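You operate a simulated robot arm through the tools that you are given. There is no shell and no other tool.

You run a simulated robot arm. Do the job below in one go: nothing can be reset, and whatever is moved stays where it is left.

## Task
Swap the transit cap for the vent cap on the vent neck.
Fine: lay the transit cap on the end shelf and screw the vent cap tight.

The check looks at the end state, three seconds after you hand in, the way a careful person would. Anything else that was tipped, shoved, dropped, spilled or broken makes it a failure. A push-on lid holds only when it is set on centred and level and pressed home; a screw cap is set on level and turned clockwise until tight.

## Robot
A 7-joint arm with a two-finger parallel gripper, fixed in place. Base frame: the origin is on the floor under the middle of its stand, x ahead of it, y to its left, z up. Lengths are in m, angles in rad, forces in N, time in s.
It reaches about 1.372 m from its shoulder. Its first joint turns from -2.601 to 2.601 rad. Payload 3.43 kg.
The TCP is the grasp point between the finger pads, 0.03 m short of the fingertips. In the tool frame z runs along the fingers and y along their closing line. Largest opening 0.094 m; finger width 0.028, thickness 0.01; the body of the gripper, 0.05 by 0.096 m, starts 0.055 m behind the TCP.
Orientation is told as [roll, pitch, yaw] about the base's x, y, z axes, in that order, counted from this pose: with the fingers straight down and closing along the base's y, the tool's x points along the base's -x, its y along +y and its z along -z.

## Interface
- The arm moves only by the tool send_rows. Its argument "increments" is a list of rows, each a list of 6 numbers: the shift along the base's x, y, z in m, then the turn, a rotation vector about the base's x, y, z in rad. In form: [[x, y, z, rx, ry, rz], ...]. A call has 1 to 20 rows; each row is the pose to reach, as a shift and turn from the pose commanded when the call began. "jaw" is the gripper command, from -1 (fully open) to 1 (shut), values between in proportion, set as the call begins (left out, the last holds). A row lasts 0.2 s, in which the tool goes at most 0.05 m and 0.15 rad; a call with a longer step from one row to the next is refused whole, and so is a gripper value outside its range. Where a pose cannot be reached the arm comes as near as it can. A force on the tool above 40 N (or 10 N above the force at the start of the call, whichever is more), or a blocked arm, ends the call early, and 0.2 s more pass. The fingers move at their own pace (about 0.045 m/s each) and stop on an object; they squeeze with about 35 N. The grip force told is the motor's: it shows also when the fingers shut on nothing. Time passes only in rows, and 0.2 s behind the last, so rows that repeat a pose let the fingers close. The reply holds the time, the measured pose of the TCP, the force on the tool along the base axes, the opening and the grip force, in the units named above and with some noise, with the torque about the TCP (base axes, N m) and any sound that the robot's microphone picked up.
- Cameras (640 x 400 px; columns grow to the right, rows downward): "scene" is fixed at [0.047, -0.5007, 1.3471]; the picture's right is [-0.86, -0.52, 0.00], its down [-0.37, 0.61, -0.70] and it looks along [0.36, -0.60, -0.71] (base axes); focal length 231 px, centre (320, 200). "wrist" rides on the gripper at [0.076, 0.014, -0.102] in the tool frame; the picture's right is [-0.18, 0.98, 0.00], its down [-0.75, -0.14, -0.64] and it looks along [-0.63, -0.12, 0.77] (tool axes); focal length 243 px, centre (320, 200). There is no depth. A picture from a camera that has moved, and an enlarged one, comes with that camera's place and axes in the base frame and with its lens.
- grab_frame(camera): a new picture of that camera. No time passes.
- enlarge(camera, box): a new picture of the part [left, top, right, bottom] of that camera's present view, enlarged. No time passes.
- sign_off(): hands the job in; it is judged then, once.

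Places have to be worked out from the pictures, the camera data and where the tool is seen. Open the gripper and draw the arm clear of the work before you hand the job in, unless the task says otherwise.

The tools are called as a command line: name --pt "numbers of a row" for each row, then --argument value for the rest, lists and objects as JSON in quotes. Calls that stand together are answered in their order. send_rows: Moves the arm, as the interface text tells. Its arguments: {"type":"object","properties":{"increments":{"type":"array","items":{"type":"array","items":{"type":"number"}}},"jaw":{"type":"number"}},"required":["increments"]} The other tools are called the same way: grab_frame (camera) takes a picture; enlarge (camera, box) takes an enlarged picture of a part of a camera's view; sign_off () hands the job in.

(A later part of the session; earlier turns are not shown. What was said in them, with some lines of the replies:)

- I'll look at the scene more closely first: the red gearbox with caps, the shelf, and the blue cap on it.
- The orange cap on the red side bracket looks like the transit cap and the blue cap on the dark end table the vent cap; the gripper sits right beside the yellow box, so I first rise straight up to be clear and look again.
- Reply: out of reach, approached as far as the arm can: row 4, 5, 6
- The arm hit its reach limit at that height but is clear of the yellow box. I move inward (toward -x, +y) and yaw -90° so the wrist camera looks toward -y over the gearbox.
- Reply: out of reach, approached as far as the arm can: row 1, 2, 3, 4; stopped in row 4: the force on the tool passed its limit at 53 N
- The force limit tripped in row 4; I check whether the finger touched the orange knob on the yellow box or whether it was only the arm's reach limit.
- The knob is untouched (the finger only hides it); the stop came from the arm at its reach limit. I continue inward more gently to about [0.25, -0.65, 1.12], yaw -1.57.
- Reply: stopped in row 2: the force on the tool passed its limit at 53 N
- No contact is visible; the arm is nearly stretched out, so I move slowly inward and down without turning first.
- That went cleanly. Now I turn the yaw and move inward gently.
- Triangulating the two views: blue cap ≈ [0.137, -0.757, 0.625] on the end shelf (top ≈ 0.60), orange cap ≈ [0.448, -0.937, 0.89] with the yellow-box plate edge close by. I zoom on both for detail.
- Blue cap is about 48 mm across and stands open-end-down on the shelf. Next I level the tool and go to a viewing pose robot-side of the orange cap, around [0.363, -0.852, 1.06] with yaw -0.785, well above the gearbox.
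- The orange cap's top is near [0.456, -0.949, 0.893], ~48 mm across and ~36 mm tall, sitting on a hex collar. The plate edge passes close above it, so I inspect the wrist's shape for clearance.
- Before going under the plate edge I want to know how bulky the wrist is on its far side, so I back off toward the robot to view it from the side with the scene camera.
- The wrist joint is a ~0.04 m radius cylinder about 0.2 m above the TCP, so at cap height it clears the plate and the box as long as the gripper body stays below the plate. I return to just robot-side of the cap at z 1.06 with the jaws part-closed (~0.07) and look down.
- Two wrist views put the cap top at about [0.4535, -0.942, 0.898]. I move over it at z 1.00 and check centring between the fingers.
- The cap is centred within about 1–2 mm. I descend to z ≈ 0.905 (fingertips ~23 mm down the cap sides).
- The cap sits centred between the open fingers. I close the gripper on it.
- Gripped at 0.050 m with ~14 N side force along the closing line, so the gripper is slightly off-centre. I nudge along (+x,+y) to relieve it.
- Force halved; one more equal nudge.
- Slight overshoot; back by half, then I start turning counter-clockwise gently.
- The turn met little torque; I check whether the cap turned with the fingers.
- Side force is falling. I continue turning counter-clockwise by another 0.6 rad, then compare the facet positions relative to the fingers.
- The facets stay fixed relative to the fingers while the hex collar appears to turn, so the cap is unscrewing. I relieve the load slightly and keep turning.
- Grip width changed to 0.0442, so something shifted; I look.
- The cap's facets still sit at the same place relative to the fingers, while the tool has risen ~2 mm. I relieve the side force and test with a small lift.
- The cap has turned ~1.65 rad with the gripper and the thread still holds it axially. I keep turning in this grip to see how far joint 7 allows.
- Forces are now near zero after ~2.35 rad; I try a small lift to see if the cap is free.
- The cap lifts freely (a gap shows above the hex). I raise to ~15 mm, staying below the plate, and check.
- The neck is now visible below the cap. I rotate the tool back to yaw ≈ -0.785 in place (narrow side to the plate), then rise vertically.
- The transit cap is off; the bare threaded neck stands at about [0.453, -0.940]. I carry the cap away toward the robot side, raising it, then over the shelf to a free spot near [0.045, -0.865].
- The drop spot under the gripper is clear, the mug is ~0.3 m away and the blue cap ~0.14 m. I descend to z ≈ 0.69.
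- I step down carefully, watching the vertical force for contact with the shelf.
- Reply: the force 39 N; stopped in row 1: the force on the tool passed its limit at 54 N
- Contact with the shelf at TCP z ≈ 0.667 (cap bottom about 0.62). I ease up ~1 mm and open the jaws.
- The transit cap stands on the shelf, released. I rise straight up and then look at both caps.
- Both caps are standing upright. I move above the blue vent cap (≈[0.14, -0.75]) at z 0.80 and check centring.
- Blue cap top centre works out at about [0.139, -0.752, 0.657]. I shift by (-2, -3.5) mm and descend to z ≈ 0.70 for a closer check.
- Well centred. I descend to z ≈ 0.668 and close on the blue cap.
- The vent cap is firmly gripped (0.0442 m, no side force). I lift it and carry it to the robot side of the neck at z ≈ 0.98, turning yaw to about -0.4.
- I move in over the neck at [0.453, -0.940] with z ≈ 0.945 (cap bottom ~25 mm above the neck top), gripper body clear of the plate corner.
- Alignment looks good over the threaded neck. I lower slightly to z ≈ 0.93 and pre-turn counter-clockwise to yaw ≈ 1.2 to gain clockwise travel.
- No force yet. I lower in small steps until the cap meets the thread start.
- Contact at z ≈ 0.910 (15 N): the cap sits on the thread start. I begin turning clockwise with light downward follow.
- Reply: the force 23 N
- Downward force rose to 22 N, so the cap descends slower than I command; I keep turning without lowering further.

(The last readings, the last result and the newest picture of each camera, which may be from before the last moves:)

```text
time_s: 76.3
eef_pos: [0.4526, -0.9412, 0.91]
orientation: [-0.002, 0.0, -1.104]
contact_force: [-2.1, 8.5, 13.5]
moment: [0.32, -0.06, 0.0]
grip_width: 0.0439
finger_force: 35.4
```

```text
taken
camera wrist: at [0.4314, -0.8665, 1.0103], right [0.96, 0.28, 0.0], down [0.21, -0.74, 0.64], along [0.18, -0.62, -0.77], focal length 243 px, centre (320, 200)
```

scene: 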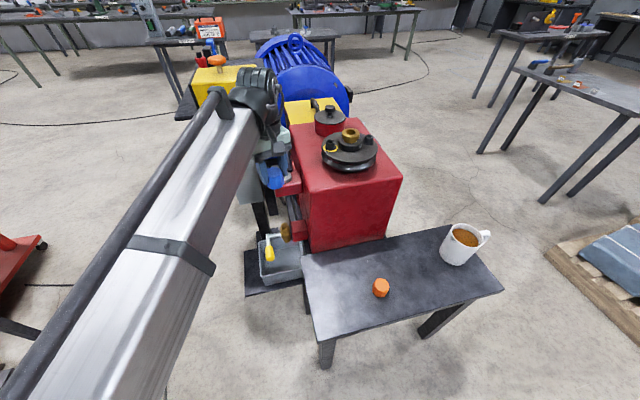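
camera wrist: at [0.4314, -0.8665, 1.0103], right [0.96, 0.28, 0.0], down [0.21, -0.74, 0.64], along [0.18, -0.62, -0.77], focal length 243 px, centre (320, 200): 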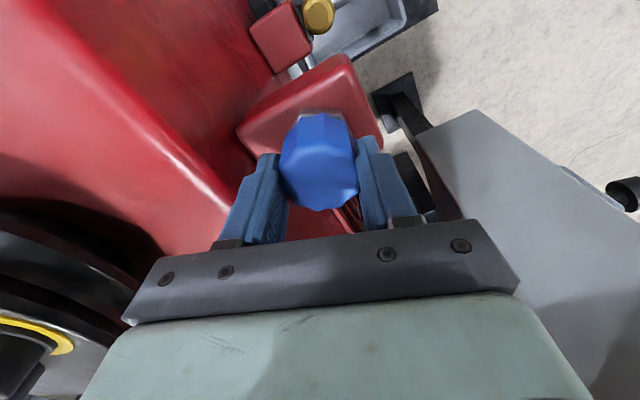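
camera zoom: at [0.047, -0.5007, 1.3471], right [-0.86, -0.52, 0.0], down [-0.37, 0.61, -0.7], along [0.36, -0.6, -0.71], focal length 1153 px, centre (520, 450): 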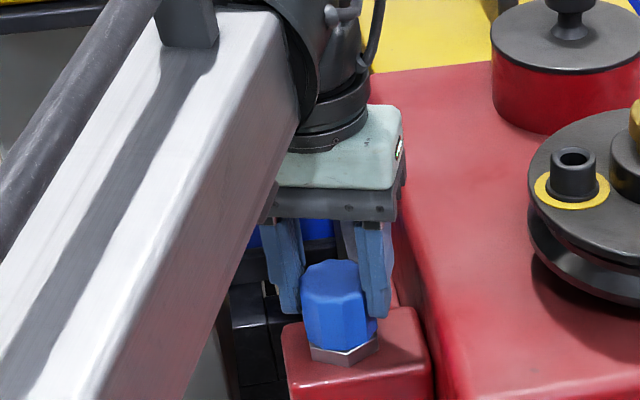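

The vertical force stays moderate, suggesting the thread is drawing the cap down slowly. I keep turning clockwise and watch for rising torque.

send_rows --pt "0 0.0005 0 0 0 -0.05" --pt "0 0.0006 -0.0001 0 0 -0.15" --pt "0 0.0006 -0.0002 0 0 -0.26" --pt "0 0.0006 -0.0003 0 0 -0.37" --pt "0 0.0006 -0.0004 0 0 -0.48" --pt "0 0.0006 -0.0005 0 0 -0.6" --pt "0 0.0006 -0.0005 0 0 -0.6"

grab_frame --camera "wrist"

enlarge --camera "scene" --box '[258, 140, 322, 190]'

```text
time_s: 77.9
eef_pos: [0.4522, -0.9394, 0.9088]
orientation: [0.002, -0.002, -1.703]
contact_force: [7.8, 1.4, 23.8]
moment: [-0.02, -0.19, 0.14]
grip_width: 0.0429
finger_force: 34.8
```

```text
taken
camera wrist: at [0.4771, -0.867, 1.0103], right [0.95, -0.31, 0.0], down [-0.24, -0.73, 0.64], along [-0.2, -0.61, -0.77], focal length 243 px, centre (320, 200)
```

wrist: 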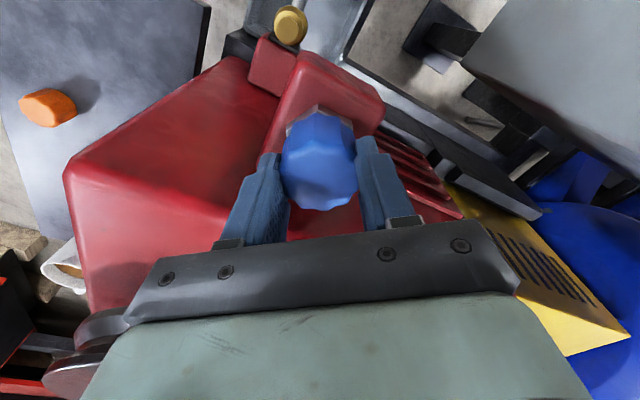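

```text
8.00 times, centred on (290, 165) of scene
camera zoom: at [0.047, -0.5007, 1.3471], right [-0.86, -0.52, 0.0], down [-0.37, 0.61, -0.7], along [0.36, -0.6, -0.71], focal length 1845 px, centre (560, 480)
```

zoom: 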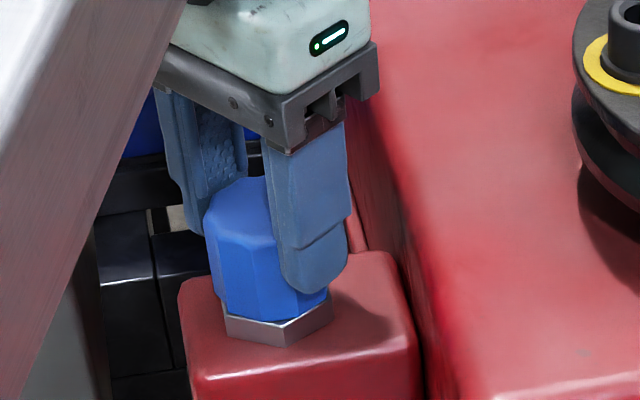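

Torque is now +0.14 N·m and the grip width changed slightly; I compare the cap's facets with the fingers to see whether it slips (i.e. is tight).

enlarge --camera "wrist" --box '[240, 60, 400, 220]'

```text
2.50 times, centred on (320, 140) of wrist
camera zoom: at [0.4771, -0.867, 1.0103], right [0.95, -0.31, 0.0], down [-0.24, -0.73, 0.64], along [-0.2, -0.61, -0.77], focal length 606 px, centre (320, 350)
```

zoom: 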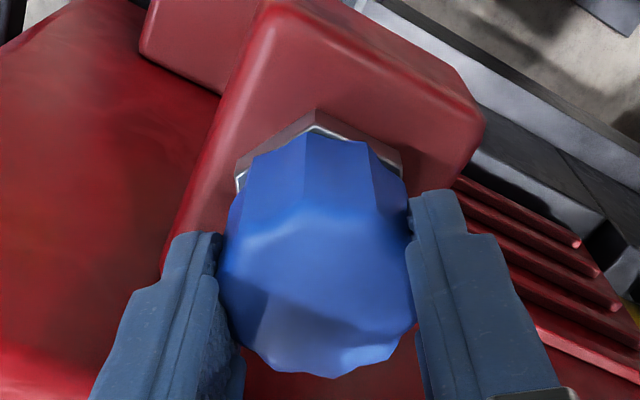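

The facets have shifted ~0.25 rad relative to the fingers, i.e. the fingers began slipping – the cap is getting tight. I compare its seat height with the original transit cap view.

enlarge --camera "scene" --box '[258, 150, 322, 190]'

```text
10.00 times, centred on (290, 170) of scene
camera zoom: at [0.047, -0.5007, 1.3471], right [-0.86, -0.52, 0.0], down [-0.37, 0.61, -0.7], along [0.36, -0.6, -0.71], focal length 2306 px, centre (620, 500)
```

zoom: 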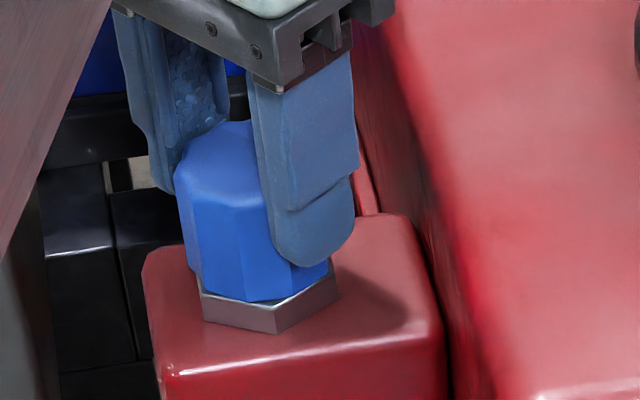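

Seat height matches the original transit cap. I relieve the down-force slightly and turn a bit more to see whether the torque rises or the fingers just slip.

send_rows --pt "0.0004 0 0.0005 0 0 0" --pt "0.0005 0 0.0008 0 0 -0.04" --pt "0.0005 0 0.0008 0 0 -0.1" --pt "0.0005 0 0.0008 0 0 -0.16" --pt "0.0005 0 0.0008 0 0 -0.22"

enlarge --camera "wrist" --box '[240, 60, 400, 220]'

```text
time_s: 79.1
eef_pos: [0.4522, -0.9394, 0.9087]
orientation: [-0.002, 0.001, -1.921]
contact_force: [3.9, 1.0, 14.3]
moment: [-0.03, -0.41, 0.8]
grip_width: 0.0437
finger_force: 35.3
```

```text
2.50 times, centred on (320, 140) of wrist
camera zoom: at [0.4931, -0.8741, 1.0104], right [0.86, -0.51, 0.0], down [-0.39, -0.66, 0.64], along [-0.33, -0.55, -0.77], focal length 606 px, centre (320, 350)
```

zoom: 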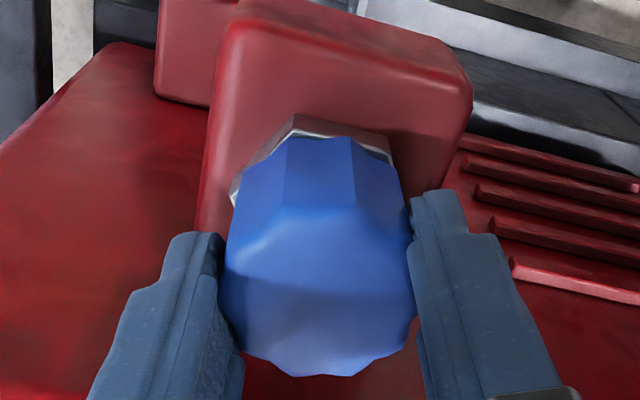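

Torque now reads 0.80 N·m while the cap itself no longer turns (only the fingers slip on the facets), so it is tight at this grip. I open, turn back with open jaws, and regrip slightly lower to confirm with a second tightening pass.

send_rows --pt "0 0 0 0 0 0" --pt "0 0 0 0 0 0" --pt "0 0 0 0 0 0" --jaw -0.45

send_rows --pt "0 0 0.0 0 0 0.06" --pt "0 0 0.0 0 0 0.18" --pt "0 0 -0.001 0 0 0.31" --pt "0 0 -0.002 0 0 0.44" --pt "0 0 -0.003 0 0 0.57" --pt "0 0 -0.003 0 0 0.7" --pt "0 0 -0.003 0 0 0.83" --pt "0 0 -0.003 0 0 0.96" --pt "0 0 -0.003 0 0 1.08" --pt "0 0 -0.003 0 0 1.136" --pt "0 0 -0.003 0 0 1.136"

enlarge --camera "wrist" --box '[240, 60, 400, 220]'

enlarge --camera "scene" --box '[258, 150, 322, 190]'

```text
time_s: 79.9
eef_pos: [0.453, -0.9409, 0.9085]
orientation: [-0.002, 0.0, -1.921]
contact_force: [-0.7, -0.6, 0.1]
moment: [0.03, -0.02, 0.02]
grip_width: 0.0681
finger_force: 0.1
```

```text
time_s: 82.3
eef_pos: [0.452, -0.9394, 0.9053]
orientation: [-0.003, 0.0, -0.784]
contact_force: [-0.2, 0.4, 0.5]
moment: [-0.01, 0.02, 0.05]
grip_width: 0.0682
finger_force: 0.0
```

```text
2.50 times, centred on (320, 140) of wrist
camera zoom: at [0.4091, -0.8771, 1.0072], right [0.82, 0.57, 0.0], down [0.43, -0.63, 0.64], along [0.36, -0.53, -0.77], focal length 606 px, centre (320, 350)
```

zoom: 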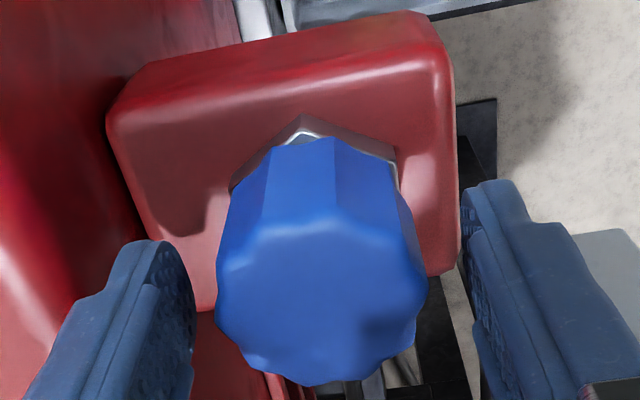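

```text
10.00 times, centred on (290, 170) of scene
camera zoom: at [0.047, -0.5007, 1.3471], right [-0.86, -0.52, 0.0], down [-0.37, 0.61, -0.7], along [0.36, -0.6, -0.71], focal length 2306 px, centre (620, 500)
```

zoom: 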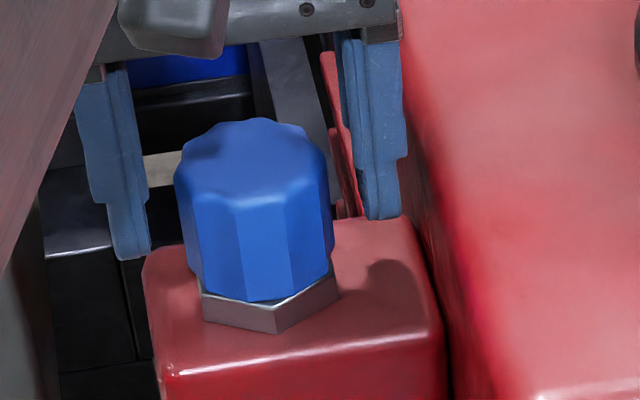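

The vent cap sits level and at the same height as the original cap. I regrip and apply another clockwise tightening turn.

send_rows --pt "0 0 0 0 0 0" --pt "0 0 0 0 0 0" --pt "0 0 0 0 0 0" --pt "0 0 0 0 0 0" --jaw 1

```text
time_s: 83.3
eef_pos: [0.4525, -0.9392, 0.9073]
orientation: [-0.002, -0.001, -0.785]
contact_force: [-1.5, -1.4, 7.5]
moment: [0.06, -0.06, 0.0]
grip_width: 0.0449
finger_force: 35.6
```

send_rows --pt "0 0 0 0 0 -0.04" --pt "0 0 0 0 0 -0.1" --pt "0 0 0 0 0 -0.16" --pt "0 0 0 0 0 -0.2"

enlarge --camera "wrist" --box '[240, 60, 400, 220]'

```text
time_s: 84.3
eef_pos: [0.4523, -0.9397, 0.9061]
orientation: [-0.002, -0.001, -0.988]
contact_force: [-2.2, -0.8, 11.3]
moment: [0.01, -0.06, 0.58]
grip_width: 0.0446
finger_force: 34.9
```

```text
2.50 times, centred on (320, 140) of wrist
camera zoom: at [0.4227, -0.8692, 1.0075], right [0.92, 0.39, 0.0], down [0.3, -0.71, 0.64], along [0.25, -0.59, -0.77], focal length 606 px, centre (320, 350)
```

zoom: 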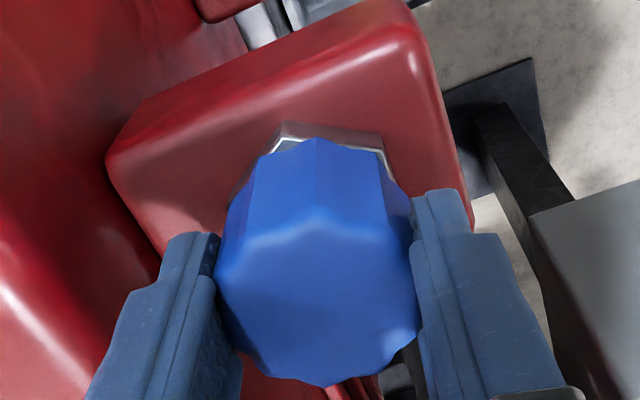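

Torque is 0.58 N·m and the cap stayed put while the fingers slipped, so it is tight. One last small extra turn to confirm, then release.

send_rows --pt "0 0 0 0 0 -0.06" --pt "0 0 0 0 0 -0.14" --pt "0 0 0 0 0 -0.22" --pt "0 0 0 0 0 -0.28"

enlarge --camera "wrist" --box '[240, 60, 400, 220]'

enlarge --camera "scene" --box '[258, 150, 322, 190]'

```text
time_s: 85.3
eef_pos: [0.4533, -0.9402, 0.9061]
orientation: [-0.001, -0.001, -1.268]
contact_force: [-0.7, -5.2, 12.4]
moment: [-0.07, -0.02, 1.36]
grip_width: 0.0437
finger_force: 35.1
```

```text
2.50 times, centred on (320, 140) of wrist
camera zoom: at [0.4438, -0.8642, 1.0074], right [0.99, 0.12, 0.0], down [0.09, -0.76, 0.64], along [0.08, -0.64, -0.77], focal length 606 px, centre (320, 350)
```

zoom: 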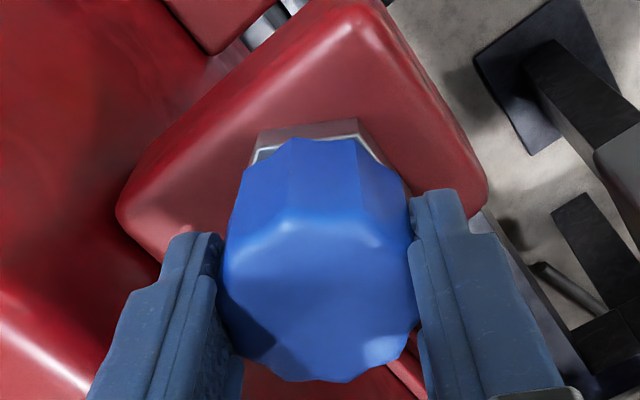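

```text
10.00 times, centred on (290, 170) of scene
camera zoom: at [0.047, -0.5007, 1.3471], right [-0.86, -0.52, 0.0], down [-0.37, 0.61, -0.7], along [0.36, -0.6, -0.71], focal length 2306 px, centre (620, 500)
```

zoom: 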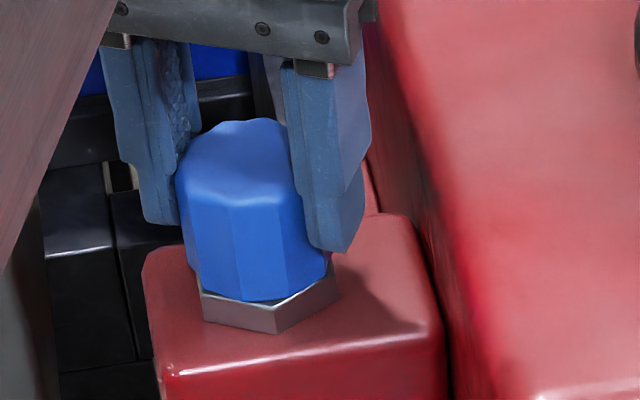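

The torque reached 1.36 N·m with the cap not moving – it is tight. I open the jaws, turn to yaw -0.785 with them open, and withdraw upward and back toward the robot.

send_rows --pt "0 0 0 0 0 0" --pt "0 0 0 0 0 0" --pt "0 0 0 0 0 0" --pt "0 0 0 0 0 0" --jaw -0.5

send_rows --pt "0 0 0.001 0 0 0.06" --pt "0 0 0.002 0 0 0.18" --pt "0 0 0.003 0 0 0.3" --pt "0 0 0.004 0 0 0.42" --pt "0 0 0.006 0 0 0.48" --pt "0 0 0.014 0 0 0.483" --pt "0 0 0.026 0 0 0.483" --pt "0 0 0.04 0 0 0.483" --pt "0 0 0.054 0 0 0.483" --pt "0 0 0.062 0 0 0.483" --pt "0 0 0.062 0 0 0.483"

grab_frame --camera "wrist"

```text
time_s: 86.3
eef_pos: [0.4524, -0.9395, 0.9048]
orientation: [-0.003, 0.0, -1.264]
contact_force: [0.2, 0.0, 0.6]
moment: [0.01, 0.02, 0.01]
grip_width: 0.0703
finger_force: 0.0
```

```text
time_s: 88.7
eef_pos: [0.4538, -0.9382, 0.9668]
orientation: [-0.003, 0.0, -0.781]
contact_force: [0.4, 0.1, -0.6]
moment: [-0.04, -0.03, -0.03]
grip_width: 0.0705
finger_force: 0.1
```

```text
taken
camera wrist: at [0.4088, -0.876, 1.0688], right [0.82, 0.57, 0.0], down [0.44, -0.63, 0.64], along [0.36, -0.53, -0.77], focal length 243 px, centre (320, 200)
```

wrist: 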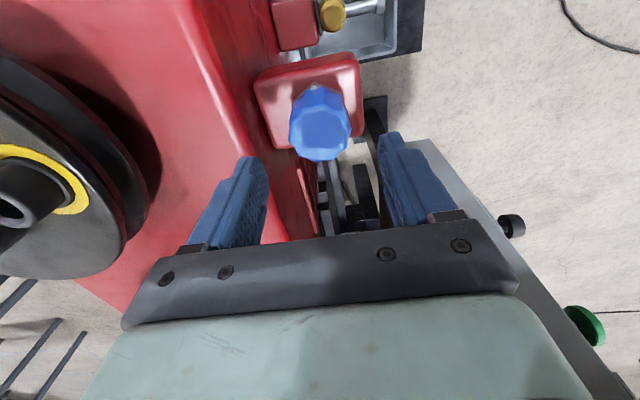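

The gripper is above the cap and clear. I retreat toward the robot and open fully, then take a final look.

send_rows --pt "-0.004 0.004 0.008 0 0 0" --pt "-0.014 0.016 0.022 0 0 0" --pt "-0.03 0.04 0.036 0 0 0" --pt "-0.045 0.075 0.046 0 0 0" --pt "-0.06 0.115 0.05 0 0 0" --pt "-0.07 0.155 0.05 0 0 0" --pt "-0.08 0.195 0.05 0 0 0" --pt "-0.088 0.235 0.05 0 0 0" --pt "-0.094 0.275 0.05 0 0 0" --pt "-0.098 0.315 0.05 0 0 0" --pt "-0.1 0.355 0.05 0 0 0" --pt "-0.1 0.39 0.05 0 0 0" --pt "-0.1 0.42 0.05 0 0 0" --pt "-0.1 0.44 0.05 0 0 0" --pt "-0.1 0.44 0.05 0 0 0"

send_rows --pt "0 0 0 0 0 0" --pt "0 0 0 0 0 0" --jaw -1

grab_frame --camera "scene"

enlarge --camera "scene" --box '[258, 150, 322, 190]'

enlarge --camera "scene" --box '[290, 180, 510, 350]'

```text
time_s: 91.9
eef_pos: [0.3527, -0.5, 1.0157]
orientation: [-0.001, -0.001, -0.782]
contact_force: [-0.3, 1.0, -0.6]
moment: [0.0, 0.0, -0.04]
grip_width: 0.0707
finger_force: 0.0
```

```text
time_s: 92.5
eef_pos: [0.3545, -0.5018, 1.0168]
orientation: [-0.002, 0.0, -0.781]
contact_force: [1.1, 0.3, 0.6]
moment: [0.02, -0.02, -0.01]
grip_width: 0.0942
finger_force: 0.0
```

```text
taken
```

scene: 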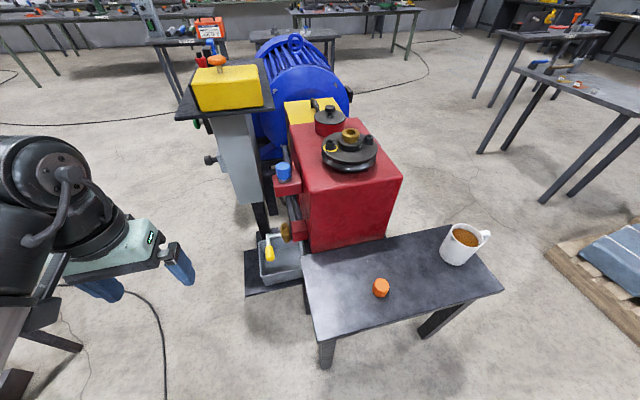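

```text
10.00 times, centred on (290, 170) of scene
camera zoom: at [0.047, -0.5007, 1.3471], right [-0.86, -0.52, 0.0], down [-0.37, 0.61, -0.7], along [0.36, -0.6, -0.71], focal length 2306 px, centre (620, 500)
```

zoom: 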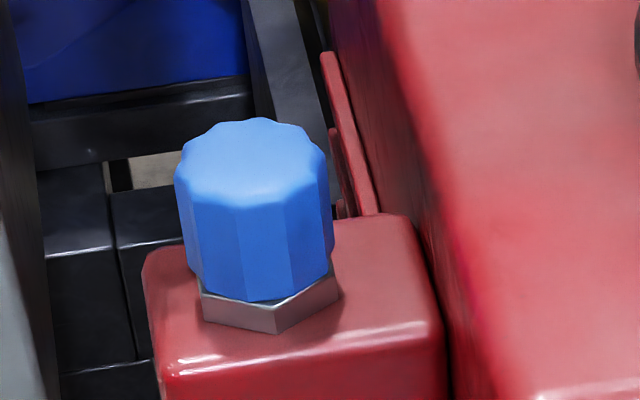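

```text
2.35 times, centred on (400, 265) of scene
camera zoom: at [0.047, -0.5007, 1.3471], right [-0.86, -0.52, 0.0], down [-0.37, 0.61, -0.7], along [0.36, -0.6, -0.71], focal length 542 px, centre (132, 47)
```

zoom: 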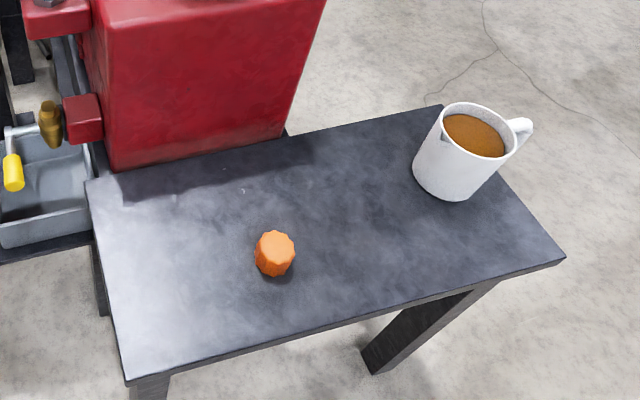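

The vent cap is on the neck, level and tight. The transit cap is on the end shelf, nothing else has moved, and the arm is clear with the gripper open, so I hand in the job.

sign_off

```text
The job is handed in.
```

The caps are swapped: the blue vent cap is screwed tight on the vent neck, and the orange transit cap is standing on the end shelf. I've handed the job in; the check's result hasn't come back.

- **Vent cap:** it sits level and at the same height as the transit cap did. I gripped it again for a second tightening, and it did not turn at 1.36 N m; the fingers slipped on it instead.
- **Transit cap:** it is upright and clear of the shelf edges, at about [0.045, -0.865] and well away from the mug.
- **Surroundings:** in the final pictures nothing else looks moved. Early on, two moves stopped at the force limit (53 N). The pictures showed no contact, and I put it down to the arm being near the end of its reach.

The gripper is open and the arm is drawn back from the work.
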